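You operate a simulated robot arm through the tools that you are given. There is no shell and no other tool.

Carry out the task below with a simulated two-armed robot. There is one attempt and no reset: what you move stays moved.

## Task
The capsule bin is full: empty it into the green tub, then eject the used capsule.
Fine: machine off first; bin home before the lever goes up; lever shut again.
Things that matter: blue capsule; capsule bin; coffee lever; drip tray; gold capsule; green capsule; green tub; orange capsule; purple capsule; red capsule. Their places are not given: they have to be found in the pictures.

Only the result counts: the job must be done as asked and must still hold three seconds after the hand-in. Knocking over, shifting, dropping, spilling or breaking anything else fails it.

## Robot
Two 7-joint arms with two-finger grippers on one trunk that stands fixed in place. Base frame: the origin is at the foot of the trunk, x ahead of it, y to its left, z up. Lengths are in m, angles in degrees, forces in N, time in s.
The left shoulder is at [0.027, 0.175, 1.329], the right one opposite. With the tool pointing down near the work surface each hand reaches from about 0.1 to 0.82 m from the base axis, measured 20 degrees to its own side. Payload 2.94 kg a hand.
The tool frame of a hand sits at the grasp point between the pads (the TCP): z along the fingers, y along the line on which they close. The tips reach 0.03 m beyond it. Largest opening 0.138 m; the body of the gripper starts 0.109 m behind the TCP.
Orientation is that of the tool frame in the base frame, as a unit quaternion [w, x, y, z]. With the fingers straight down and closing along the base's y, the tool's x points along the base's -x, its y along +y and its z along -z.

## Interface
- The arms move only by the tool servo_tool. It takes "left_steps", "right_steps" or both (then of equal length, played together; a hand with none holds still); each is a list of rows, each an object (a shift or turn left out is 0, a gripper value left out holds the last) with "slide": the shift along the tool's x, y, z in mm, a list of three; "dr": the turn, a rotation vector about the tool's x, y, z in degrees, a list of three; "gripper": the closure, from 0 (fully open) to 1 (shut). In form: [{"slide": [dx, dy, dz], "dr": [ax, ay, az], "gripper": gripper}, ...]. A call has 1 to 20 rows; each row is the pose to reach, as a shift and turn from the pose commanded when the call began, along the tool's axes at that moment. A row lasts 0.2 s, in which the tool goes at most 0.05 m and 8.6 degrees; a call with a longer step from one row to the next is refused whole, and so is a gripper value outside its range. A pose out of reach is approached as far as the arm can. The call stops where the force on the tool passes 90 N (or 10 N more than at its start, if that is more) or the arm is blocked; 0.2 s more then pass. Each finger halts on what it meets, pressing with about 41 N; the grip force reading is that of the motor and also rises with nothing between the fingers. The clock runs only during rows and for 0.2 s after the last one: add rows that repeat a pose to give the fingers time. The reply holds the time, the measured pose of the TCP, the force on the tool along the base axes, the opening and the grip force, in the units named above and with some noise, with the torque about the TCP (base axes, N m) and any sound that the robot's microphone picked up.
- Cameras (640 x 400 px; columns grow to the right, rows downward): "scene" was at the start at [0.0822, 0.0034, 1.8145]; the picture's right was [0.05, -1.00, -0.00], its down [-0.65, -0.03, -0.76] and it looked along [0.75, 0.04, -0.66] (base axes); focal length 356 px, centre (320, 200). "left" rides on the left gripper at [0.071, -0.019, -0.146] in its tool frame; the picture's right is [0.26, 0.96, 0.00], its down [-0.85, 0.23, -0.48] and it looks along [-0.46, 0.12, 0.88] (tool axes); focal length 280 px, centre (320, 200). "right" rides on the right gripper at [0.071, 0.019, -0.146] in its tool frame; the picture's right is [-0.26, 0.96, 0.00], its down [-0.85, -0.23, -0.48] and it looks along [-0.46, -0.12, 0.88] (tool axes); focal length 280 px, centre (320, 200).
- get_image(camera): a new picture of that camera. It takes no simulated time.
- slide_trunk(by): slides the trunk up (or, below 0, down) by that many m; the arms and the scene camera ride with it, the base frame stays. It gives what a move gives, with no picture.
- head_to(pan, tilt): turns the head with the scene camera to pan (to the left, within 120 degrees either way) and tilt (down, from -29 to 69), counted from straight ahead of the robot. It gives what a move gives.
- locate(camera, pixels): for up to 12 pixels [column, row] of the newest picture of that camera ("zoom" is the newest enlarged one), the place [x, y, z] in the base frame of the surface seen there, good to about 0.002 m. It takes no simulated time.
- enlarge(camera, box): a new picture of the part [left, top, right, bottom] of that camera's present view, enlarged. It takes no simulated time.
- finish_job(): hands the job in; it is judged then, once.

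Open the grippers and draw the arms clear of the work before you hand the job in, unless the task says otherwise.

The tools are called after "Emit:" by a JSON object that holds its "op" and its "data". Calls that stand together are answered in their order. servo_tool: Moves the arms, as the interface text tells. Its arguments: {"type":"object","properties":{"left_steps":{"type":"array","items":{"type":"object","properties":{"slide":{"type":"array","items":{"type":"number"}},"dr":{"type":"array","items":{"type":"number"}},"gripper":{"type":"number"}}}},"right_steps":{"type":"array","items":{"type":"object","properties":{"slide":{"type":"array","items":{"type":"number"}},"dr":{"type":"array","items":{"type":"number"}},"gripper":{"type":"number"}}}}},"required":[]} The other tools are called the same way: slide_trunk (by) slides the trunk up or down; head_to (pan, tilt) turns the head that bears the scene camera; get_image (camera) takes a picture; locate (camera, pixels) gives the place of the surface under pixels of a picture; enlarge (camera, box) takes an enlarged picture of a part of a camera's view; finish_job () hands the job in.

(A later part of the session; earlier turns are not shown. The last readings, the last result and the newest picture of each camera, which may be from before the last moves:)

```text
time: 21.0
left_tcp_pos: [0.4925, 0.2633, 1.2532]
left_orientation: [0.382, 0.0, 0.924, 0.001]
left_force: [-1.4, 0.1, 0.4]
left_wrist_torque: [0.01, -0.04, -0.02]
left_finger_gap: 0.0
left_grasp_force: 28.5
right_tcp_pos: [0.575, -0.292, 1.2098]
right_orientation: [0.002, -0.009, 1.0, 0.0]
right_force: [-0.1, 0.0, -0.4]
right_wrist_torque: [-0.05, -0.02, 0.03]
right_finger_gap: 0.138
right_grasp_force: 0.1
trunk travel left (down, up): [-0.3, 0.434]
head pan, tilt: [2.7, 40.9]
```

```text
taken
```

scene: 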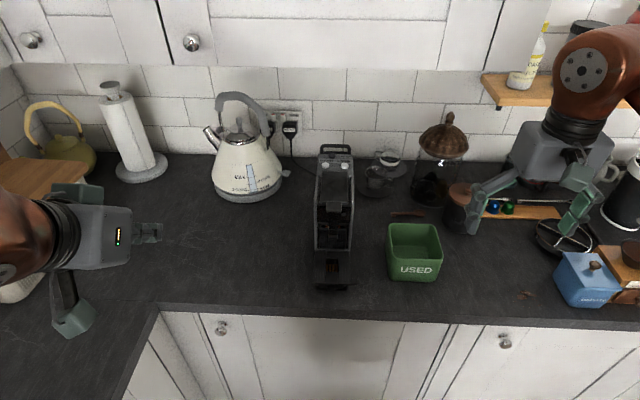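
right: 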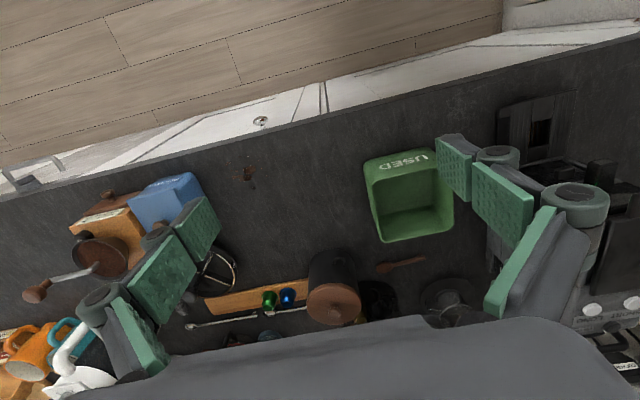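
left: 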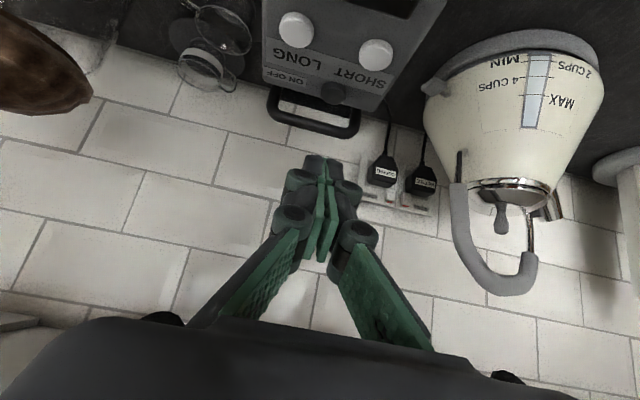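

The machine is off and the view is clear. I zoom in on the tub and on the machine front to get accurate places.

Emit:
{"op": "enlarge", "data": {"camera": "scene", "box": [375, 210, 455, 290]}}

Emit:
{"op": "locate", "data": {"camera": "zoom", "pixels": [[220, 72], [410, 68], [440, 225], [212, 228], [320, 235], [320, 66], [215, 150], [428, 150], [320, 150], [300, 340], [320, 248], [320, 75]]}}

Emit:
{"op": "enlarge", "data": {"camera": "scene", "box": [305, 200, 365, 255]}}

```text
5.00 times, centred on (415, 250) of scene
```

zoom: 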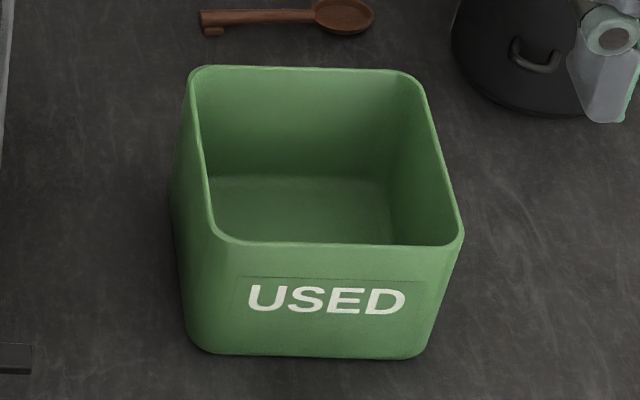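

```text
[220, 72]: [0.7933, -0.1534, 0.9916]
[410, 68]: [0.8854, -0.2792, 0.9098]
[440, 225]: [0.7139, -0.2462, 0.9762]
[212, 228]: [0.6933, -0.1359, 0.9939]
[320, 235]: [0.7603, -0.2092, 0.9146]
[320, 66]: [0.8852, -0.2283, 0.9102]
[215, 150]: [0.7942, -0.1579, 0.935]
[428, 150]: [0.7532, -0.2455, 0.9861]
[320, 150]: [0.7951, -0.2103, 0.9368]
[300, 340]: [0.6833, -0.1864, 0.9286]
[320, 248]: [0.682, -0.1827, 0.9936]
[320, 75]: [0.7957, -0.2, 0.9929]
```

```text
7.27 times, centred on (335, 228) of scene
```

zoom: 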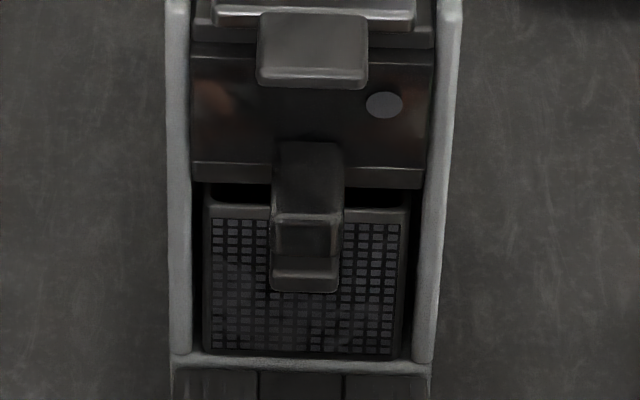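

Tub: x 0.682–0.797, y −0.135…−0.248, rim z 0.993. Now I bring the right hand round with the fingers pointing forward and partly closed, to a spot in front-right of the machine.

Emit:
{"op": "servo_tool", "data": {"right_steps": [{"slide": [-2.5, 14, 9], "dr": [0, -8, 0], "gripper": 0.6}, {"slide": [-5, 28, 18], "dr": [0, -16, 0], "gripper": 0.6}, {"slide": [-7.5, 42, 27], "dr": [0, -24, 0], "gripper": 0.6}, {"slide": [-10, 56, 36], "dr": [0, -32, 0], "gripper": 0.6}, {"slide": [-12.5, 70, 45], "dr": [0, -40, 0], "gripper": 0.6}, {"slide": [-15, 84, 54], "dr": [0, -48, 0], "gripper": 0.6}, {"slide": [-17.5, 98, 63], "dr": [0, -56, 0], "gripper": 0.6}, {"slide": [-20, 112, 72], "dr": [0, -64, 0], "gripper": 0.6}, {"slide": [-22.5, 126, 81], "dr": [0, -72, 0], "gripper": 0.6}, {"slide": [-25, 140, 90], "dr": [0, -80, 0], "gripper": 0.6}]}}

Emit:
{"op": "get_image", "data": {"camera": "right"}}

Emit:
{"op": "get_image", "data": {"camera": "scene"}}

```text
time: 23.2
left_tcp_pos: [0.4944, 0.2626, 1.2542]
left_orientation: [0.382, -0.001, 0.924, 0.001]
left_force: [0.0, 0.4, 0.1]
left_wrist_torque: [0.03, 0.02, 0.01]
left_finger_gap: 0.0
left_grasp_force: 28.1
right_tcp_pos: [0.5996, -0.1517, 1.116]
right_orientation: [0.644, -0.005, 0.765, 0.006]
right_force: [0.9, -0.2, 0.2]
right_wrist_torque: [0.05, 0.01, 0.02]
right_finger_gap: 0.0552
right_grasp_force: 0.0
trunk travel left (down, up): [-0.3, 0.434]
head pan, tilt: [2.7, 40.9]
```

```text
taken
```

right: 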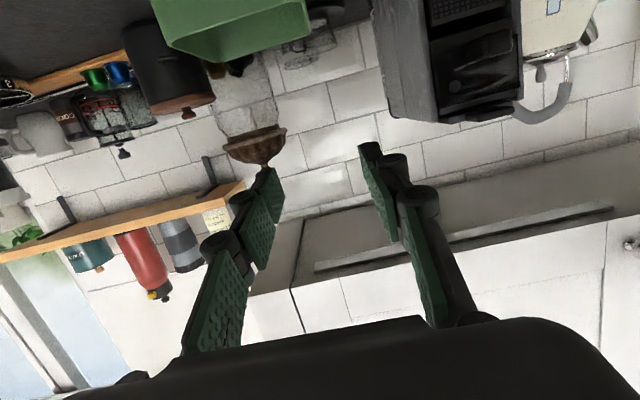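

```text
taken
```

scene: 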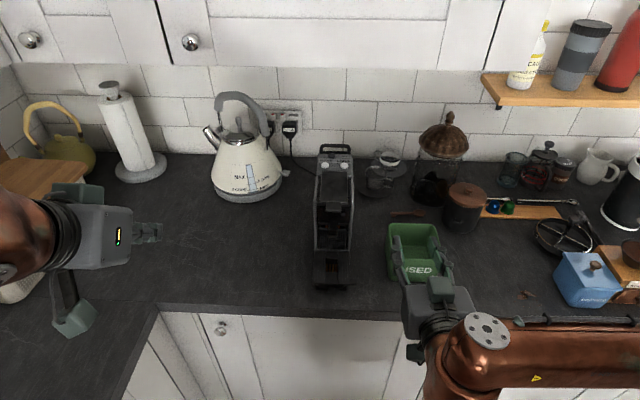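

The right hand now points forward at (0.600, −0.152, 1.116). Before grasping the bin I test in free air how far the wrist can roll about the finger axis.

Emit:
{"op": "servo_tool", "data": {"right_steps": [{"dr": [0, 0, 8]}, {"dr": [0, 0, 16]}, {"dr": [0, 0, 24]}, {"dr": [0, 0, 32]}, {"dr": [0, 0, 40]}, {"dr": [0, 0, 48]}, {"dr": [0, 0, 56]}, {"dr": [0, 0, 64]}, {"dr": [0, 0, 72]}, {"dr": [0, 0, 80]}, {"dr": [0, 0, 88]}, {"dr": [0, 0, 96]}, {"dr": [0, 0, 104]}, {"dr": [0, 0, 112]}, {"dr": [0, 0, 120]}, {"dr": [0, 0, 128]}, {"dr": [0, 0, 136]}, {"dr": [0, 0, 144]}, {"dr": [0, 0, 152]}]}}

Emit:
{"op": "get_image", "data": {"camera": "scene"}}

```text
time: 27.2
left_tcp_pos: [0.4939, 0.2624, 1.2548]
left_orientation: [0.383, 0.0, 0.924, 0.0]
left_force: [0.2, -0.2, 0.0]
left_wrist_torque: [-0.02, 0.0, -0.02]
left_finger_gap: 0.0
left_grasp_force: 28.3
right_tcp_pos: [0.5994, -0.154, 1.1186]
right_orientation: [0.148, 0.742, 0.191, 0.625]
right_force: [-0.1, -0.6, -0.1]
right_wrist_torque: [0.01, -0.04, 0.0]
right_finger_gap: 0.0553
right_grasp_force: 0.1
trunk travel left (down, up): [-0.3, 0.434]
head pan, tilt: [2.7, 40.9]
```

```text
taken
```

scene: 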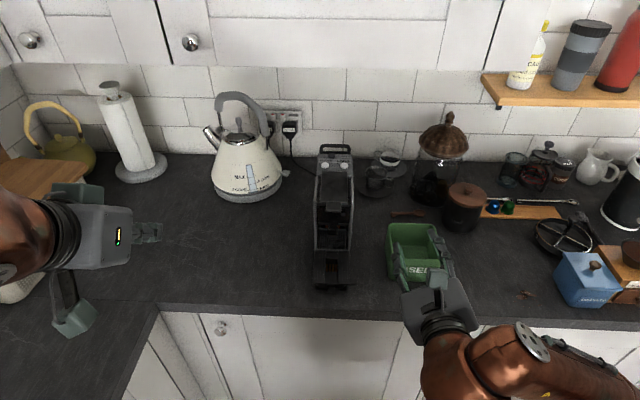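

The roll of +152° (opening toward −y) is reachable. I roll back to the level pose.

Emit:
{"op": "servo_tool", "data": {"right_steps": [{"dr": [0, 0, -8]}, {"dr": [0, 0, -16]}, {"dr": [0, 0, -24]}, {"dr": [0, 0, -32]}, {"dr": [0, 0, -40]}, {"dr": [0, 0, -48]}, {"dr": [0, 0, -56]}, {"dr": [0, 0, -64]}, {"dr": [0, 0, -72]}, {"dr": [0, 0, -80]}, {"dr": [0, 0, -88]}, {"dr": [0, 0, -96]}, {"dr": [0, 0, -104]}, {"dr": [0, 0, -112]}, {"dr": [0, 0, -120]}, {"dr": [0, 0, -128]}, {"dr": [0, 0, -136]}, {"dr": [0, 0, -144]}, {"dr": [0, 0, -152]}]}}

```text
time: 31.2
left_tcp_pos: [0.494, 0.262, 1.2541]
left_orientation: [0.383, -0.001, 0.924, 0.001]
left_force: [-0.8, 0.7, -0.1]
left_wrist_torque: [-0.01, -0.01, -0.02]
left_finger_gap: 0.0001
left_grasp_force: 28.1
right_tcp_pos: [0.5979, -0.153, 1.1179]
right_orientation: [0.642, -0.007, 0.766, 0.005]
right_force: [0.0, 0.6, 0.0]
right_wrist_torque: [0.01, 0.01, 0.02]
right_finger_gap: 0.0551
right_grasp_force: 0.1
trunk travel left (down, up): [-0.3, 0.434]
head pan, tilt: [2.7, 40.9]
```

Level again. I move to stand right in front of the bin's knob, TCP about (0.625, 0.001, 1.022), and correct the 1° yaw.

Emit:
{"op": "servo_tool", "data": {"right_steps": [{"slide": [18, 31, 9], "dr": [0.2, 0, 0.03]}, {"slide": [36, 62, 18], "dr": [0.4, 0, 0.07]}, {"slide": [54, 92, 27], "dr": [0.6, 0, 0.1]}, {"slide": [72, 123, 36], "dr": [0.8, 0, 0.14]}, {"slide": [89, 153.6, 45.8], "dr": [0.955, 0, 0.17]}, {"slide": [89, 153.6, 45.8], "dr": [0.955, 0, 0.17]}]}}

Emit:
{"op": "get_image", "data": {"camera": "right"}}

Emit:
{"op": "get_image", "data": {"camera": "scene"}}

```text
time: 32.6
left_tcp_pos: [0.4935, 0.2619, 1.2541]
left_orientation: [0.383, 0.0, 0.924, 0.001]
left_force: [0.3, -0.3, 0.7]
left_wrist_torque: [0.03, 0.01, 0.0]
left_finger_gap: 0.0
left_grasp_force: 28.7
right_tcp_pos: [0.6247, -0.0005, 1.0235]
right_orientation: [0.643, 0.0, 0.766, 0.001]
right_force: [0.5, -0.2, -0.4]
right_wrist_torque: [0.02, 0.01, 0.03]
right_finger_gap: 0.0553
right_grasp_force: 0.1
trunk travel left (down, up): [-0.3, 0.434]
head pan, tilt: [2.7, 40.9]
```

```text
taken
```

right: 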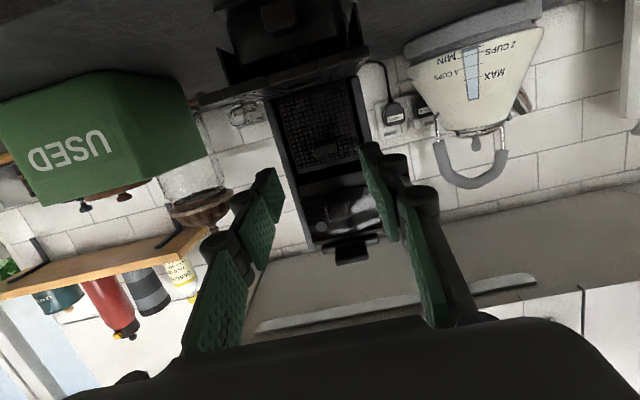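

```text
taken
```

scene: 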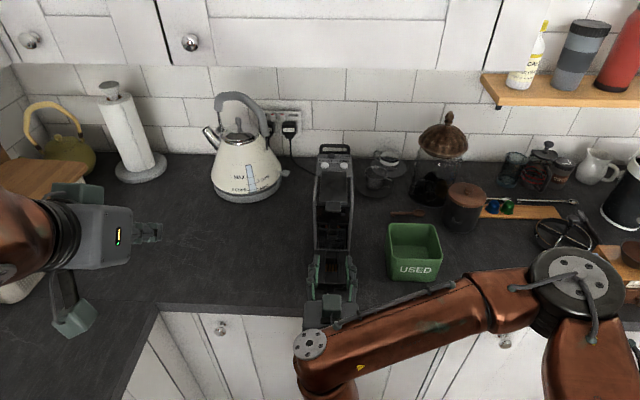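

The right camera (low, upside down) now sees the machine's front squarely at (320,130). I enlarge it to study the bin, drip tray and spout.

Emit:
{"op": "enlarge", "data": {"camera": "right", "box": [255, 60, 395, 200]}}

Emit:
{"op": "enlarge", "data": {"camera": "right", "box": [200, 0, 380, 110]}}

Emit:
{"op": "enlarge", "data": {"camera": "right", "box": [280, 130, 390, 270]}}

```text
2.86 times, centred on (325, 130) of right
```

zoom: 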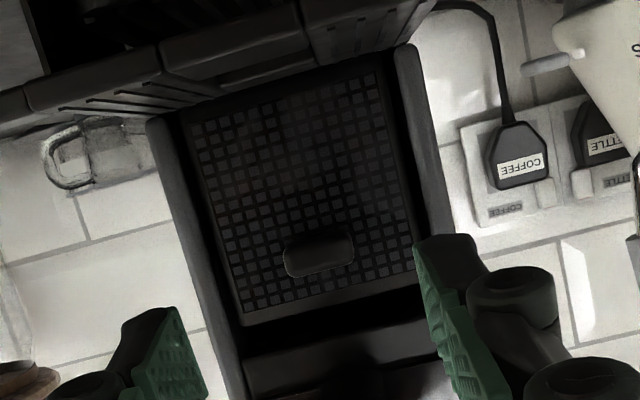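

```text
3.56 times, centred on (290, 55) of right
```

zoom: 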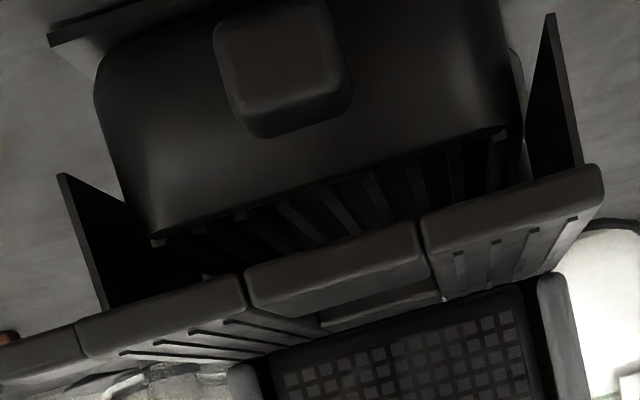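

```text
2.86 times, centred on (335, 200) of right
```

zoom: 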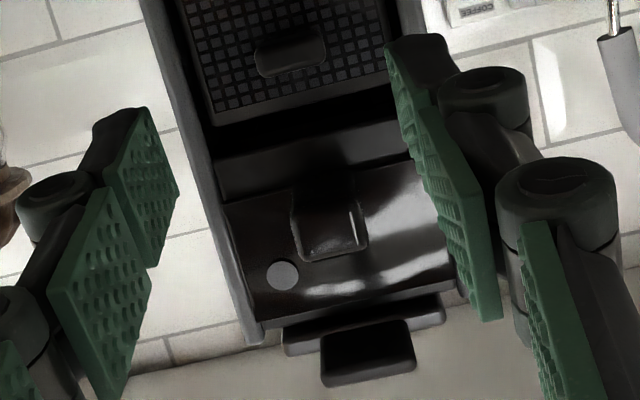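

The grille bin's knob is clear at zoom (318,258) → (324,150), and the lower bowl with slats is the drip tray. I locate the knob, its edges, the bin rim and the spout from here.

Emit:
{"op": "locate", "data": {"camera": "right", "pixels": [[324, 150], [313.5, 152], [335, 147], [324, 155], [323, 146], [309, 172], [352, 161], [290, 104], [385, 88], [334, 205], [330, 215], [344, 230]]}}

```text
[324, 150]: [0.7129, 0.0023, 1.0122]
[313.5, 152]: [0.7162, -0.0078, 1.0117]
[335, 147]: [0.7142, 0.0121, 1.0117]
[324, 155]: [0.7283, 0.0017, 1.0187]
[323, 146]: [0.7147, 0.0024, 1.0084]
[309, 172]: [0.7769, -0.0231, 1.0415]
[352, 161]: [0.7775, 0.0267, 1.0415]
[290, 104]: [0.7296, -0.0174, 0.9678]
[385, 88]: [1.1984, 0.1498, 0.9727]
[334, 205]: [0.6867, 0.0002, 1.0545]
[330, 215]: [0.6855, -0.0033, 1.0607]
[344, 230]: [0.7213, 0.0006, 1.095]
```

Knob: x 0.713–0.732, y −0.009…0.012, z 1.007–1.018. I narrow the fingers and move up to about 2.5 cm short of it for a check.

Emit:
{"op": "servo_tool", "data": {"right_steps": [{"slide": [-2, 1, 15], "gripper": 0.72}, {"slide": [-4, 2, 30], "gripper": 0.72}, {"slide": [-5, 2, 45], "gripper": 0.72}, {"slide": [-5, 2, 45], "gripper": 0.72}]}}

Emit:
{"op": "enlarge", "data": {"camera": "right", "box": [220, 80, 440, 240]}}

Emit:
{"op": "enlarge", "data": {"camera": "scene", "box": [295, 190, 375, 300]}}

```text
time: 33.6
left_tcp_pos: [0.4942, 0.2634, 1.2543]
left_orientation: [0.383, -0.001, 0.924, 0.001]
left_force: [-0.3, 1.3, 0.1]
left_wrist_torque: [-0.01, -0.02, -0.03]
left_finger_gap: 0.0
left_grasp_force: 28.6
right_tcp_pos: [0.6701, 0.0028, 1.0182]
right_orientation: [0.643, 0.0, 0.766, 0.0]
right_force: [0.0, 0.2, 0.0]
right_wrist_torque: [0.01, -0.01, 0.01]
right_finger_gap: 0.0384
right_grasp_force: 0.0
trunk travel left (down, up): [-0.3, 0.434]
head pan, tilt: [2.7, 40.9]
```

```text
2.50 times, centred on (330, 160) of right
```

zoom: 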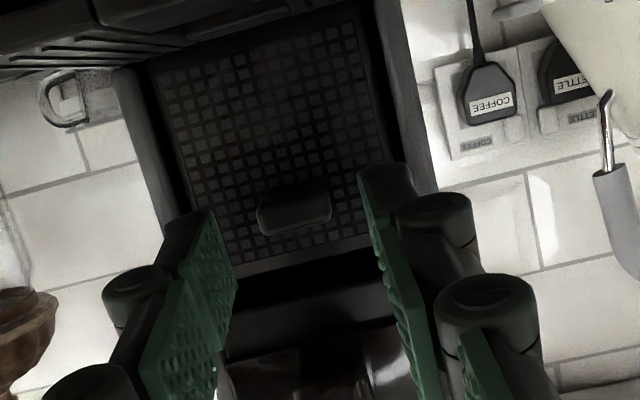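

```text
3.64 times, centred on (335, 245) of scene
```

zoom: 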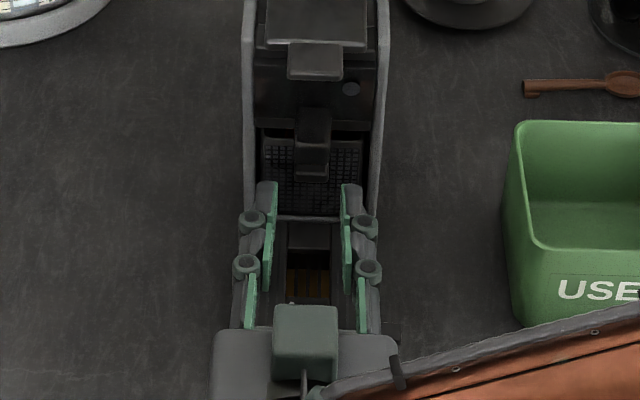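

The knob at zoom (293,213) sits centred between the fingers. I advance the last 27 mm and check before closing.

Emit:
{"op": "servo_tool", "data": {"right_steps": [{"slide": [-1.3, -1, 9]}, {"slide": [-2.7, -1, 18]}, {"slide": [-4, -1, 26]}, {"slide": [-4, -1, 26]}]}}

Emit:
{"op": "enlarge", "data": {"camera": "right", "box": [220, 80, 440, 240]}}

Emit:
{"op": "enlarge", "data": {"camera": "scene", "box": [295, 190, 375, 300]}}

```text
time: 34.6
left_tcp_pos: [0.4941, 0.2629, 1.2544]
left_orientation: [0.383, -0.001, 0.924, 0.001]
left_force: [0.2, 0.2, -0.1]
left_wrist_torque: [-0.01, -0.02, 0.01]
left_finger_gap: 0.0
left_grasp_force: 28.2
right_tcp_pos: [0.6969, 0.0018, 1.0171]
right_orientation: [0.643, -0.001, 0.766, 0.001]
right_force: [-0.9, -0.2, 0.9]
right_wrist_torque: [0.0, 0.02, -0.02]
right_finger_gap: 0.0386
right_grasp_force: 0.0
trunk travel left (down, up): [-0.3, 0.434]
head pan, tilt: [2.7, 40.9]
```

```text
2.50 times, centred on (330, 160) of right
```

zoom: 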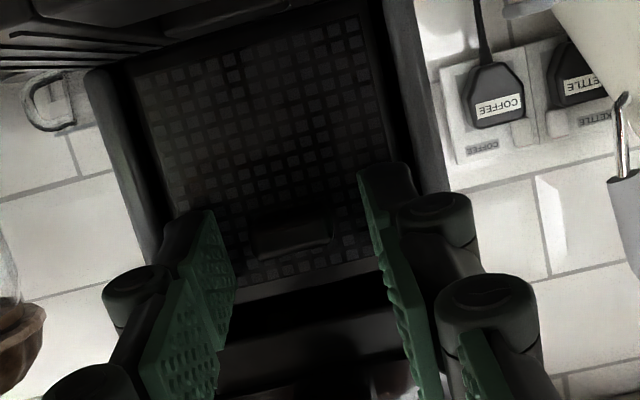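

```text
3.64 times, centred on (335, 245) of scene
```

zoom: 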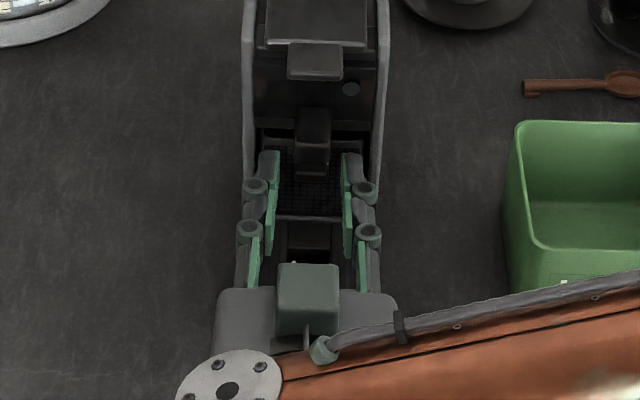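

The fingertips flank the knob with no contact force. I close the gripper on it.

Emit:
{"op": "servo_tool", "data": {"right_steps": [{"gripper": 1}, {"gripper": 1}, {"gripper": 1}, {"gripper": 1}, {"gripper": 1}]}}

Emit:
{"op": "enlarge", "data": {"camera": "right", "box": [220, 80, 440, 240]}}

```text
time: 35.8
left_tcp_pos: [0.4948, 0.2625, 1.2545]
left_orientation: [0.382, -0.001, 0.924, 0.001]
left_force: [-0.2, 0.0, -0.6]
left_wrist_torque: [-0.02, 0.04, -0.02]
left_finger_gap: 0.0
left_grasp_force: 28.5
right_tcp_pos: [0.697, 0.0033, 1.0184]
right_orientation: [0.643, 0.0, 0.766, 0.0]
right_force: [0.3, 0.3, 0.7]
right_wrist_torque: [0.03, -0.08, 0.0]
right_finger_gap: 0.0209
right_grasp_force: 41.5
trunk travel left (down, up): [-0.3, 0.434]
head pan, tilt: [2.7, 40.9]
```

```text
2.50 times, centred on (330, 160) of right
```

zoom: 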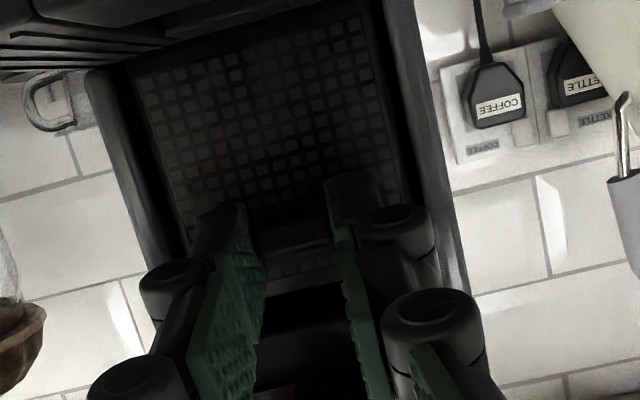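

The knob is held (gap 20.9 mm, 41 N). I pull straight back toward the robot by 30 mm and watch the force.

Emit:
{"op": "servo_tool", "data": {"right_steps": [{"slide": [0.9, 0, -4.9]}, {"slide": [1.7, 0, -9.8]}, {"slide": [2.6, 0, -14.8]}, {"slide": [3.5, 0, -19.7]}, {"slide": [4.3, 0, -24.6]}, {"slide": [5.2, 0, -29.6]}]}}

Emit:
{"op": "enlarge", "data": {"camera": "scene", "box": [295, 190, 375, 300]}}

```text
time: 37.2
left_tcp_pos: [0.4932, 0.2632, 1.2544]
left_orientation: [0.383, -0.002, 0.924, 0.002]
left_force: [1.0, 0.6, -0.2]
left_wrist_torque: [0.02, 0.0, -0.03]
left_finger_gap: 0.0001
left_grasp_force: 28.5
right_tcp_pos: [0.6671, 0.0026, 1.0181]
right_orientation: [0.643, 0.0, 0.766, 0.001]
right_force: [-0.5, -0.4, -0.1]
right_wrist_torque: [0.01, 0.06, -0.02]
right_finger_gap: 0.021
right_grasp_force: 41.0
trunk travel left (down, up): [-0.3, 0.434]
head pan, tilt: [2.7, 40.9]
```

```text
3.64 times, centred on (335, 245) of scene
```

zoom: 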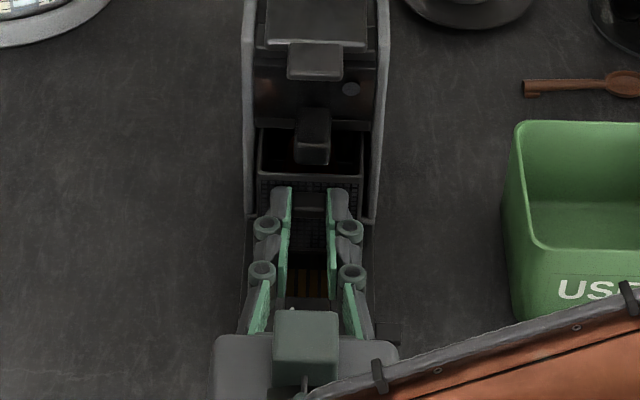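

The bin has followed 3 cm with no resistance. I pull another 35 mm.

Emit:
{"op": "servo_tool", "data": {"right_steps": [{"slide": [0.9, 0, -4.9]}, {"slide": [1.7, 0, -9.8]}, {"slide": [2.6, 0, -14.8]}, {"slide": [3.5, 0, -19.7]}, {"slide": [4.3, 0, -24.6]}, {"slide": [5.2, 0, -29.6]}, {"slide": [6.1, 0, -34.5]}]}}

Emit:
{"op": "enlarge", "data": {"camera": "scene", "box": [295, 190, 375, 300]}}

```text
time: 38.8
left_tcp_pos: [0.4937, 0.2626, 1.2543]
left_orientation: [0.382, -0.001, 0.924, 0.001]
left_force: [0.4, 0.6, -0.3]
left_wrist_torque: [0.0, 0.02, -0.01]
left_finger_gap: 0.0
left_grasp_force: 29.0
right_tcp_pos: [0.6324, 0.0034, 1.0204]
right_orientation: [0.642, 0.0, 0.766, 0.0]
right_force: [-0.3, 0.5, -0.2]
right_wrist_torque: [0.03, 0.06, 0.02]
right_finger_gap: 0.0211
right_grasp_force: 41.7
trunk travel left (down, up): [-0.3, 0.434]
head pan, tilt: [2.7, 40.9]
```

```text
3.64 times, centred on (335, 245) of scene
```

zoom: 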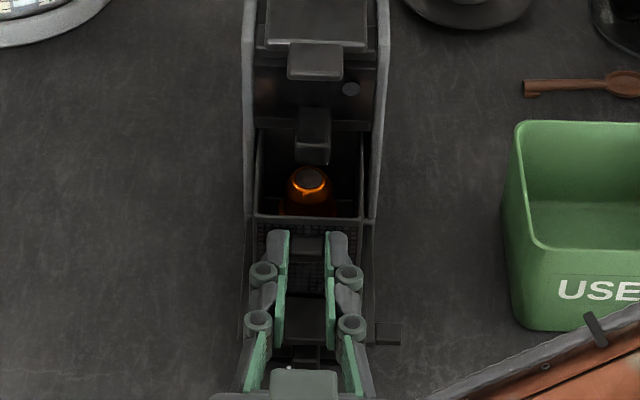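

An orange capsule shows in the bin at zoom (310,190). I check its height against the spout before pulling further.

Emit:
{"op": "locate", "data": {"camera": "zoom", "pixels": [[310, 180], [308, 196], [308, 205], [262, 200], [357, 200], [310, 214], [312, 160], [312, 120], [290, 180], [280, 218]]}}

Emit:
{"op": "enlarge", "data": {"camera": "scene", "box": [310, 215, 360, 255]}}

```text
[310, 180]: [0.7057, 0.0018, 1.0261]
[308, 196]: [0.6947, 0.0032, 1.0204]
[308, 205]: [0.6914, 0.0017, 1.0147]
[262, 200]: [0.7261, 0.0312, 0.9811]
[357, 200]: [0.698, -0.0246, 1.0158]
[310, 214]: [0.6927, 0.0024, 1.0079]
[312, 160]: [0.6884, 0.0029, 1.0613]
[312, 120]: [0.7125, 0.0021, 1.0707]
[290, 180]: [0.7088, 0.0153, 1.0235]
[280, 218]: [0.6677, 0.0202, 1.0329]
```

```text
10.00 times, centred on (335, 235) of scene
```

zoom: 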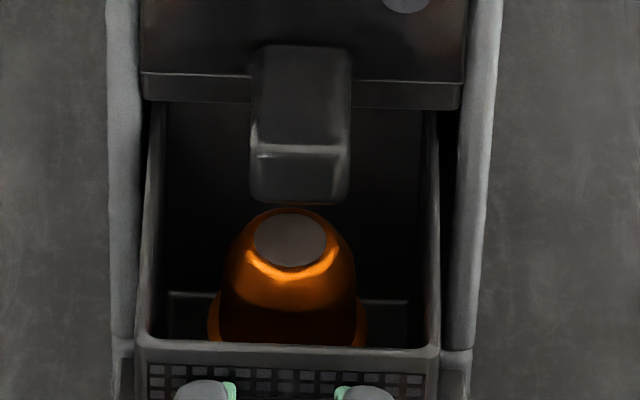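

The capsule's top (z 1.026) clears the spout (1.054). I pull another 35 mm, keeping the height.

Emit:
{"op": "servo_tool", "data": {"right_steps": [{"slide": [0.9, 0, -4.9]}, {"slide": [1.7, 0, -9.8]}, {"slide": [2.6, 0, -14.8]}, {"slide": [3.5, 0, -19.7]}, {"slide": [4.3, 0, -24.6]}, {"slide": [5.2, 0, -29.6]}, {"slide": [6.1, 0, -34.5]}]}}

Emit:
{"op": "enlarge", "data": {"camera": "scene", "box": [295, 190, 375, 300]}}

Emit:
{"op": "get_image", "data": {"camera": "scene"}}

```text
time: 40.4
left_tcp_pos: [0.4949, 0.2632, 1.2534]
left_orientation: [0.383, -0.001, 0.924, 0.002]
left_force: [0.3, -0.3, 0.0]
left_wrist_torque: [0.02, -0.01, 0.02]
left_finger_gap: 0.0
left_grasp_force: 29.2
right_tcp_pos: [0.5967, 0.0018, 1.0194]
right_orientation: [0.644, 0.0, 0.765, 0.0]
right_force: [0.6, -0.4, 0.1]
right_wrist_torque: [0.0, 0.1, -0.02]
right_finger_gap: 0.0209
right_grasp_force: 40.8
trunk travel left (down, up): [-0.3, 0.434]
head pan, tilt: [2.7, 40.9]
```

```text
3.64 times, centred on (335, 245) of scene
```

zoom: 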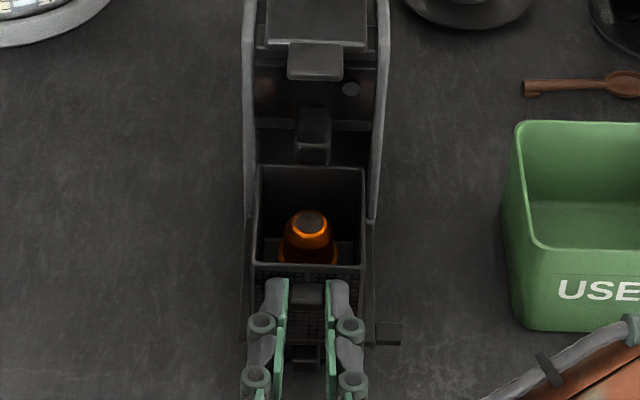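

```text
taken
```

scene: 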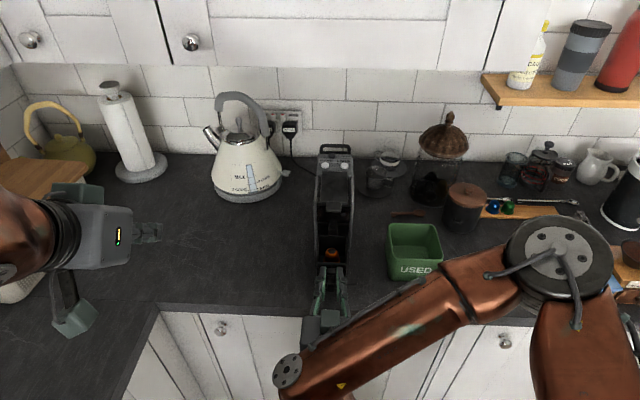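

The bin's rear rim now shows at zoom (312,167). I locate it and look inside for all the capsules.

Emit:
{"op": "locate", "data": {"camera": "zoom", "pixels": []}}

Emit:
{"op": "enlarge", "data": {"camera": "scene", "box": [310, 225, 360, 270]}}

Emit:
{"op": "locate", "data": {"camera": "zoom", "pixels": [[315, 88], [315, 95], [150, 95], [490, 95], [130, 320], [510, 325], [315, 322], [310, 200], [180, 200], [450, 200], [315, 130], [220, 300]]}}

```text
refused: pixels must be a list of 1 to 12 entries
```

```text
8.89 times, centred on (335, 248) of scene
```

zoom: 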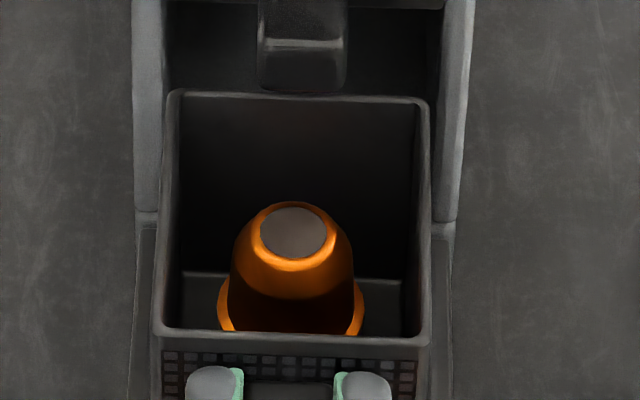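

```text
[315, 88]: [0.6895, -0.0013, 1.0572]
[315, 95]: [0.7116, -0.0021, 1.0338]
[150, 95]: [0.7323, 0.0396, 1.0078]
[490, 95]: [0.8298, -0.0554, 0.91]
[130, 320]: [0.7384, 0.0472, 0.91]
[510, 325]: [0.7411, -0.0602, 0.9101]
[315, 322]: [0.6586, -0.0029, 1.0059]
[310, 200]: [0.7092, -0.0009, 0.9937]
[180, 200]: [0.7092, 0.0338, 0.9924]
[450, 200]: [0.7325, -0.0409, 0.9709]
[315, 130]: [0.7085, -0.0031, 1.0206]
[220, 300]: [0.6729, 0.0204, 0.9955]
```

The bin is 78 mm long (front x≈0.634, rear 0.712, rim z≈1.033) and nearly clear. I pull 32 mm more so that it is out from under the spout, then lift it 45 mm.

Emit:
{"op": "servo_tool", "data": {"right_steps": [{"slide": [0.9, 0, -5]}, {"slide": [1.8, 0, -10]}, {"slide": [2.6, 0, -15]}, {"slide": [3.5, 0, -20]}, {"slide": [4.4, 0, -26]}, {"slide": [5.5, 0, -31.5]}, {"slide": [-3, 0, -33]}, {"slide": [-12, 0, -35]}, {"slide": [-21, 0, -36.5]}, {"slide": [-30, 0, -38]}, {"slide": [-39, 0, -39.5]}]}}

Emit:
{"op": "get_image", "data": {"camera": "scene"}}

Emit:
{"op": "enlarge", "data": {"camera": "scene", "box": [300, 200, 370, 290]}}

```text
time: 42.8
left_tcp_pos: [0.4936, 0.2623, 1.2545]
left_orientation: [0.382, -0.001, 0.924, 0.002]
left_force: [-0.3, 0.0, -0.3]
left_wrist_torque: [-0.01, 0.04, -0.01]
left_finger_gap: 0.0
left_grasp_force: 28.3
right_tcp_pos: [0.5643, 0.0031, 1.0662]
right_orientation: [0.642, 0.0, 0.766, 0.0]
right_force: [0.9, 0.2, -0.3]
right_wrist_torque: [-0.03, 0.08, 0.04]
right_finger_gap: 0.0209
right_grasp_force: 41.3
trunk travel left (down, up): [-0.3, 0.434]
head pan, tilt: [2.7, 40.9]
```

```text
taken
```

scene: 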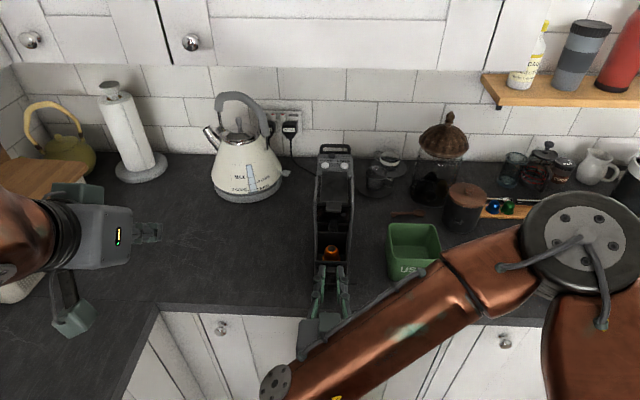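

```text
4.44 times, centred on (335, 245) of scene
```

zoom: 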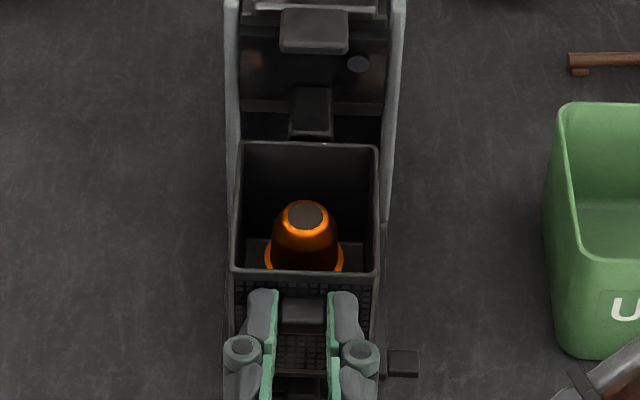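

The bin is free of the machine, hanging from the knob. I check that it hasn't drooped by locating its rims and capsule.

Emit:
{"op": "locate", "data": {"camera": "zoom", "pixels": [[308, 145], [244, 146], [372, 148], [236, 272], [374, 274], [305, 215], [305, 240], [272, 262], [338, 262], [255, 262], [345, 240], [260, 230]]}}

Emit:
{"op": "enlarge", "data": {"camera": "scene", "box": [318, 228, 353, 265]}}

```text
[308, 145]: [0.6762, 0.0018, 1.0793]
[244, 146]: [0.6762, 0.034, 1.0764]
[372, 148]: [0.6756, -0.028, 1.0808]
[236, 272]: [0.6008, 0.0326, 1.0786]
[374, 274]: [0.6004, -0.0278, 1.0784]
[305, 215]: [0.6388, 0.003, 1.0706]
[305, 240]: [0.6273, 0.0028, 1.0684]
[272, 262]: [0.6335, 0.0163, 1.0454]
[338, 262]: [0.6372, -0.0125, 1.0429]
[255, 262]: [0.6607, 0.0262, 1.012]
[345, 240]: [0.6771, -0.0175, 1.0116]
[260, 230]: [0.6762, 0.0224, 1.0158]
```

```text
10.81 times, centred on (336, 246) of scene
```

zoom: 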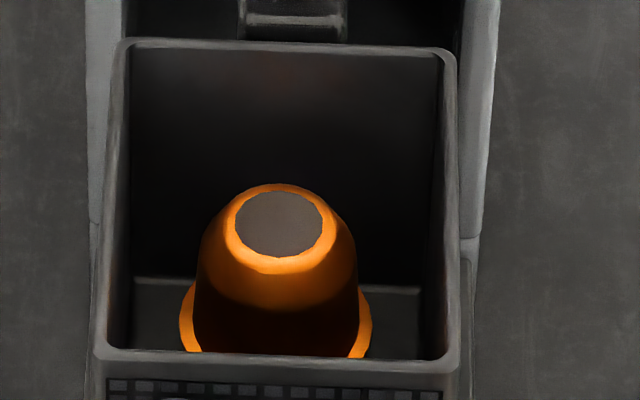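

The bin hangs level (rim z 1.079 all round). I carry it to the right past the machine, then diagonally forward over the tub, levelling the fingers to horizontal on the way.

Emit:
{"op": "servo_tool", "data": {"right_steps": [{"slide": [-4, -20, -0.6]}, {"slide": [-8, -42, -1.4]}, {"slide": [-12, -64, -2.2]}, {"slide": [-16, -86, -3]}, {"slide": [-20, -108, -3.6]}, {"slide": [-26, -123, 15], "dr": [0, -2, 0]}, {"slide": [-30, -138, 35], "dr": [0, -4, 0]}, {"slide": [-34, -153, 55], "dr": [0, -6, 0]}, {"slide": [-38, -168, 75], "dr": [0, -8, 0]}, {"slide": [-41, -183, 94], "dr": [0, -10, 0]}, {"slide": [-41, -183, 94], "dr": [0, -10, 0]}]}}

Emit:
{"op": "get_image", "data": {"camera": "scene"}}

Emit:
{"op": "enlarge", "data": {"camera": "scene", "box": [360, 190, 460, 300]}}

```text
time: 45.2
left_tcp_pos: [0.4932, 0.2624, 1.2542]
left_orientation: [0.383, -0.001, 0.924, 0.001]
left_force: [0.6, -0.4, 1.2]
left_wrist_torque: [0.01, 0.02, 0.0]
left_finger_gap: 0.0
left_grasp_force: 28.6
right_tcp_pos: [0.6655, -0.1788, 1.0915]
right_orientation: [0.708, 0.001, 0.707, 0.001]
right_force: [-0.1, 0.4, -0.3]
right_wrist_torque: [-0.02, 0.08, 0.02]
right_finger_gap: 0.0211
right_grasp_force: 41.0
trunk travel left (down, up): [-0.3, 0.434]
head pan, tilt: [2.7, 40.9]
```

```text
taken
```

scene: 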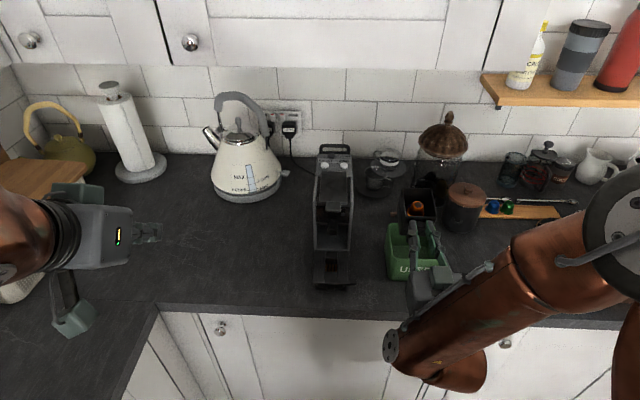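

```text
3.64 times, centred on (410, 245) of scene
```

zoom: 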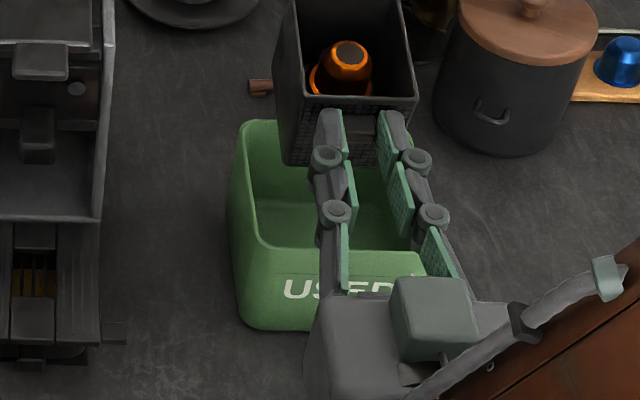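

The bin hangs over the tub, still holding the orange capsule. I locate the rims to confirm that the bin lies inside the tub's outline.

Emit:
{"op": "locate", "data": {"camera": "zoom", "pixels": [[280, 60], [288, 10], [408, 10], [415, 98], [308, 98], [345, 50], [290, 155], [345, 102], [250, 130], [262, 240], [425, 255]]}}

Emit:
{"op": "enlarge", "data": {"camera": "scene", "box": [370, 165, 460, 260]}}

```text
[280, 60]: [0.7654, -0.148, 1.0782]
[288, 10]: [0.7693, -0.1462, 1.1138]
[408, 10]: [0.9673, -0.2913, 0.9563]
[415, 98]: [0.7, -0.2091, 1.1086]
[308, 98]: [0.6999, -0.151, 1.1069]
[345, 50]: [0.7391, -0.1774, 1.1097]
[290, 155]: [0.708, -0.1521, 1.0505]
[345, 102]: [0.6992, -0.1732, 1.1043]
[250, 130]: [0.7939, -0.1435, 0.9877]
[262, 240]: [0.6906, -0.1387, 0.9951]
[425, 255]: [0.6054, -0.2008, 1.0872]
```

```text
4.21 times, centred on (415, 212) of scene
```

zoom: 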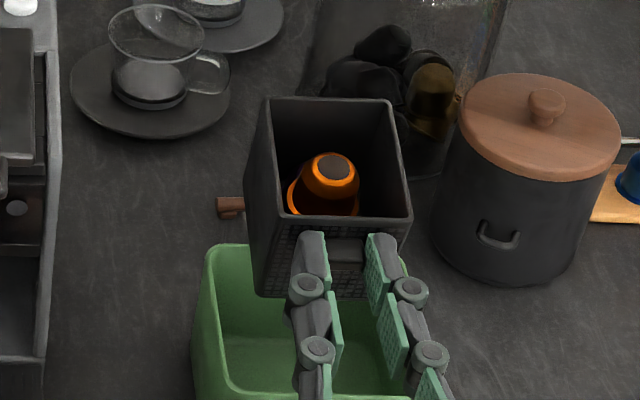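

The bin (x 0.70–0.775, y −0.147…−0.210) is inside the tub's outline. I start tipping slowly toward −y while lowering 20 mm, first to 50°.

Emit:
{"op": "servo_tool", "data": {"right_steps": [{"slide": [2, 0, 0], "dr": [0, 0, 5]}, {"slide": [4, 0, 0], "dr": [0, 0, 10]}, {"slide": [6, 0, 0], "dr": [0, 0, 15]}, {"slide": [8, 0, 0], "dr": [0, 0, 20]}, {"slide": [10, 0, 0], "dr": [0, 0, 25]}, {"slide": [12, 0, 0], "dr": [0, 0, 30]}, {"slide": [14, 0, 0], "dr": [0, 0, 35]}, {"slide": [16, 0, 0], "dr": [0, 0, 40]}, {"slide": [18, 0, 0], "dr": [0, 0, 45]}, {"slide": [20, 0, 0], "dr": [0, 0, 50]}]}}

Emit:
{"op": "enlarge", "data": {"camera": "scene", "box": [360, 190, 460, 300]}}

```text
time: 47.4
left_tcp_pos: [0.4947, 0.2623, 1.2546]
left_orientation: [0.382, -0.001, 0.924, 0.002]
left_force: [-0.6, 0.1, -0.4]
left_wrist_torque: [0.01, 0.02, 0.0]
left_finger_gap: 0.0002
left_grasp_force: 28.4
right_tcp_pos: [0.6643, -0.1796, 1.0667]
right_orientation: [0.64, 0.299, 0.641, 0.3]
right_force: [-0.2, -0.2, -0.7]
right_wrist_torque: [0.0, 0.06, 0.02]
right_finger_gap: 0.021
right_grasp_force: 40.6
trunk travel left (down, up): [-0.3, 0.434]
head pan, tilt: [2.7, 40.9]
```

```text
3.64 times, centred on (410, 245) of scene
```

zoom: 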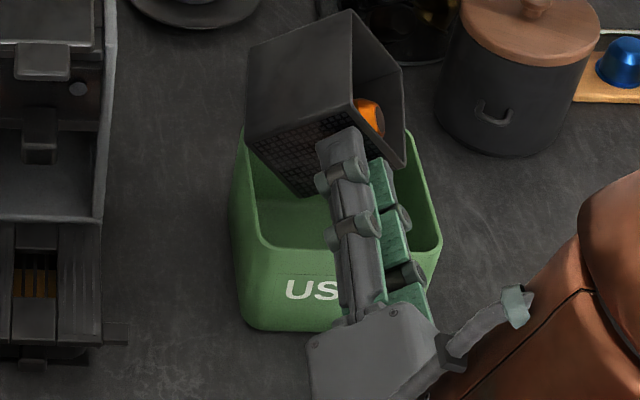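

The capsule is still inside at a 50° roll. I roll on to 100° at the same gentle rate.

Emit:
{"op": "servo_tool", "data": {"right_steps": [{"dr": [0, 0, 5]}, {"dr": [0, 0, 10]}, {"dr": [0, 0, 15]}, {"dr": [0, 0, 20]}, {"dr": [0, 0, 25]}, {"dr": [0, 0, 30]}, {"dr": [0, 0, 35]}, {"dr": [0, 0, 40]}, {"dr": [0, 0, 45]}, {"dr": [0, 0, 50]}]}}

Emit:
{"op": "enlarge", "data": {"camera": "scene", "box": [360, 190, 460, 300]}}

```text
time: 49.6
left_tcp_pos: [0.4935, 0.264, 1.2548]
left_orientation: [0.383, -0.001, 0.924, 0.001]
left_force: [0.7, 0.9, -0.3]
left_wrist_torque: [0.01, -0.01, 0.02]
left_finger_gap: 0.0002
left_grasp_force: 28.2
right_tcp_pos: [0.6646, -0.1805, 1.0691]
right_orientation: [0.454, 0.542, 0.455, 0.542]
right_force: [0.3, 0.8, -0.8]
right_wrist_torque: [-0.03, 0.01, 0.04]
right_finger_gap: 0.0208
right_grasp_force: 40.9
trunk travel left (down, up): [-0.3, 0.434]
head pan, tilt: [2.7, 40.9]
```

```text
3.64 times, centred on (410, 245) of scene
```

zoom: 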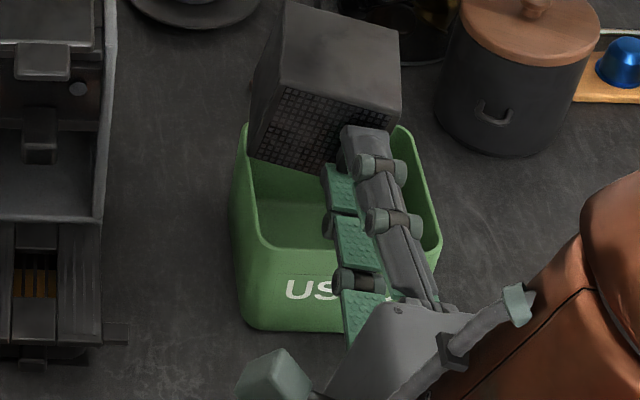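

The bin is on its side over the tub and the wrist torque has dropped. I roll on to about 160° and hold a moment so that everything falls out.

Emit:
{"op": "servo_tool", "data": {"right_steps": [{"dr": [0, 0, 5]}, {"dr": [0, 0, 10]}, {"dr": [0, 0, 15]}, {"dr": [0, 0, 20]}, {"dr": [0, 0, 25]}, {"dr": [0, 0, 30]}, {"dr": [0, 0, 35]}, {"dr": [0, 0, 40]}, {"dr": [0, 0, 45]}, {"dr": [0, 0, 50]}, {"dr": [0, 0, 55]}, {"dr": [0, 0, 60]}, {"dr": [0, 0, 60]}, {"dr": [0, 0, 60]}, {"dr": [0, 0, 60]}]}}

Emit:
{"op": "enlarge", "data": {"camera": "scene", "box": [360, 190, 460, 300]}}

Emit:
{"op": "get_image", "data": {"camera": "right"}}

```text
time: 52.8
left_tcp_pos: [0.4936, 0.2626, 1.2546]
left_orientation: [0.383, -0.001, 0.924, 0.001]
left_force: [-0.2, 0.8, 0.7]
left_wrist_torque: [0.0, 0.02, -0.03]
left_finger_gap: 0.0
left_grasp_force: 28.0
right_tcp_pos: [0.6628, -0.1803, 1.0684]
right_orientation: [0.123, 0.697, 0.122, 0.696]
right_force: [-0.2, -0.3, -1.3]
right_wrist_torque: [-0.01, 0.04, 0.01]
right_finger_gap: 0.0215
right_grasp_force: 41.0
trunk travel left (down, up): [-0.3, 0.434]
head pan, tilt: [2.7, 40.9]
```

```text
3.64 times, centred on (410, 245) of scene
```

zoom: 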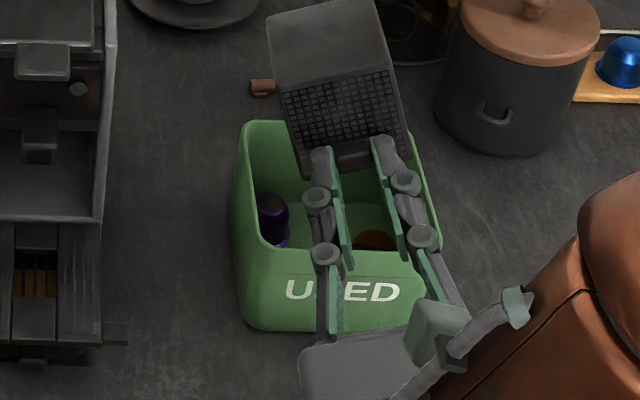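

```text
taken
```

right: 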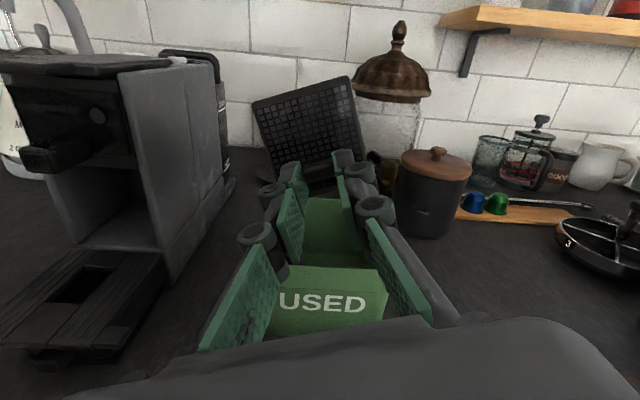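

A purple capsule and an orange one are now in the tub (zoom (272,215), (375,240)). I roll a little further with a small shake to make sure the bin is empty.

Emit:
{"op": "servo_tool", "data": {"right_steps": [{"dr": [0, 0, 5]}, {"dr": [0, 0, 10]}, {"dr": [0, 0, 14]}, {"dr": [0, 0, 7]}, {"dr": [0, 0, 14]}, {"dr": [0, 0, 7]}, {"dr": [0, 0, 14]}, {"dr": [0, 0, 14]}]}}

Emit:
{"op": "enlarge", "data": {"camera": "scene", "box": [360, 190, 460, 300]}}

Emit:
{"op": "enlarge", "data": {"camera": "right", "box": [220, 60, 420, 260]}}

```text
time: 54.6
left_tcp_pos: [0.4953, 0.2631, 1.2546]
left_orientation: [0.383, -0.002, 0.924, 0.001]
left_force: [-0.6, 1.0, 0.3]
left_wrist_torque: [-0.02, -0.02, -0.03]
left_finger_gap: 0.0001
left_grasp_force: 28.5
right_tcp_pos: [0.6655, -0.1796, 1.0686]
right_orientation: [0.037, 0.706, 0.037, 0.706]
right_force: [0.5, 0.2, -1.4]
right_wrist_torque: [0.03, 0.06, 0.0]
right_finger_gap: 0.021
right_grasp_force: 41.4
trunk travel left (down, up): [-0.3, 0.434]
head pan, tilt: [2.7, 40.9]
```

```text
3.64 times, centred on (410, 245) of scene
```

zoom: 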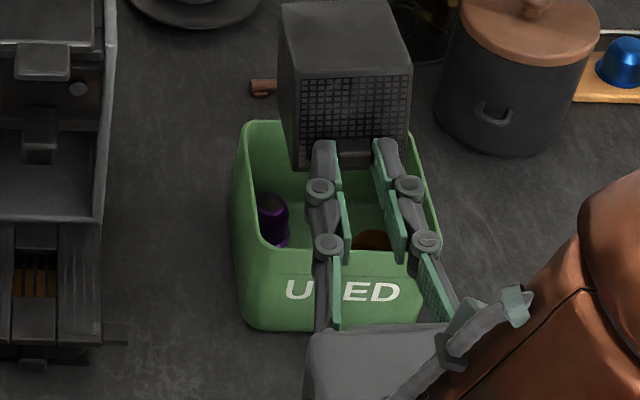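

```text
2.00 times, centred on (320, 160) of right
```

zoom: 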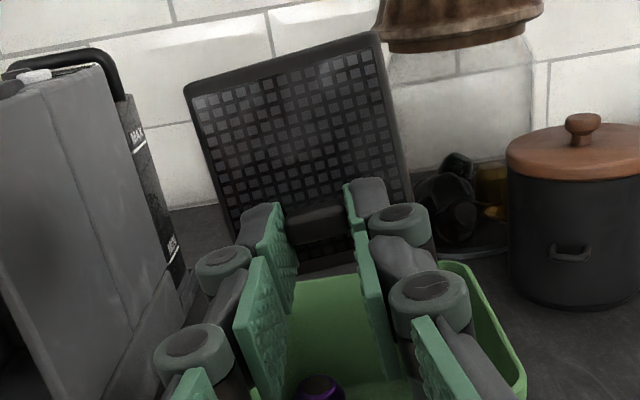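

No more capsules are falling. I roll the bin back upright over the tub to inspect its inside.

Emit:
{"op": "servo_tool", "data": {"right_steps": [{"dr": [0, 0, -7]}, {"dr": [0, 0, -14]}, {"dr": [0, 0, -21]}, {"dr": [0, 0, -28]}, {"dr": [0, 0, -35]}, {"dr": [0, 0, -42]}, {"dr": [0, 0, -49]}, {"dr": [0, 0, -56]}, {"dr": [0, 0, -63]}, {"dr": [0, 0, -70]}, {"dr": [0, 0, -77]}, {"dr": [0, 0, -84]}, {"dr": [0, 0, -90]}]}}

Emit:
{"op": "servo_tool", "data": {"right_steps": [{"dr": [0, 0, -7]}, {"dr": [0, 0, -14]}, {"dr": [0, 0, -21]}, {"dr": [0, 0, -28]}, {"dr": [0, 0, -35]}, {"dr": [0, 0, -42]}, {"dr": [0, 0, -49]}, {"dr": [0, 0, -56]}, {"dr": [0, 0, -63]}, {"dr": [0, 0, -70]}, {"dr": [0, 0, -77]}, {"dr": [0, 0, -84]}]}}

Emit:
{"op": "enlarge", "data": {"camera": "scene", "box": [360, 190, 460, 300]}}

```text
time: 57.4
left_tcp_pos: [0.495, 0.2632, 1.2537]
left_orientation: [0.382, -0.001, 0.924, 0.001]
left_force: [0.1, -0.2, -0.2]
left_wrist_torque: [-0.01, -0.01, -0.01]
left_finger_gap: 0.0
left_grasp_force: 28.8
right_tcp_pos: [0.6652, -0.1791, 1.0676]
right_orientation: [0.526, 0.472, 0.525, 0.474]
right_force: [-0.2, 0.8, -0.3]
right_wrist_torque: [0.02, 0.03, 0.0]
right_finger_gap: 0.021
right_grasp_force: 40.9
trunk travel left (down, up): [-0.3, 0.434]
head pan, tilt: [2.7, 40.9]
```

```text
time: 60.0
left_tcp_pos: [0.4934, 0.2629, 1.2548]
left_orientation: [0.383, -0.002, 0.924, 0.001]
left_force: [-0.7, 0.3, -0.8]
left_wrist_torque: [0.01, 0.0, 0.04]
left_finger_gap: 0.0
left_grasp_force: 28.2
right_tcp_pos: [0.6641, -0.1795, 1.0697]
right_orientation: [0.707, 0.0, 0.707, -0.001]
right_force: [-0.4, -0.4, -0.8]
right_wrist_torque: [0.01, 0.04, -0.02]
right_finger_gap: 0.0211
right_grasp_force: 40.8
trunk travel left (down, up): [-0.3, 0.434]
head pan, tilt: [2.7, 40.9]
```

```text
3.64 times, centred on (410, 245) of scene
```

zoom: 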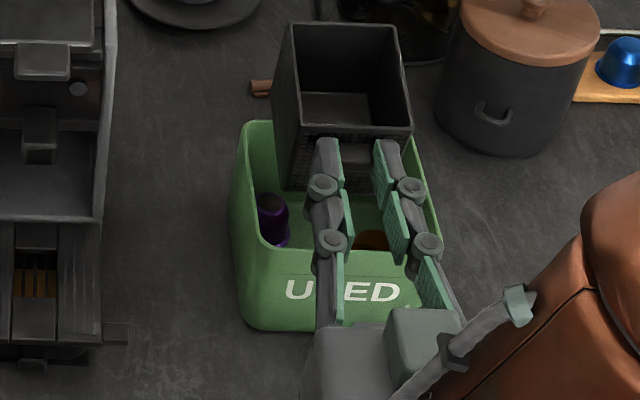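

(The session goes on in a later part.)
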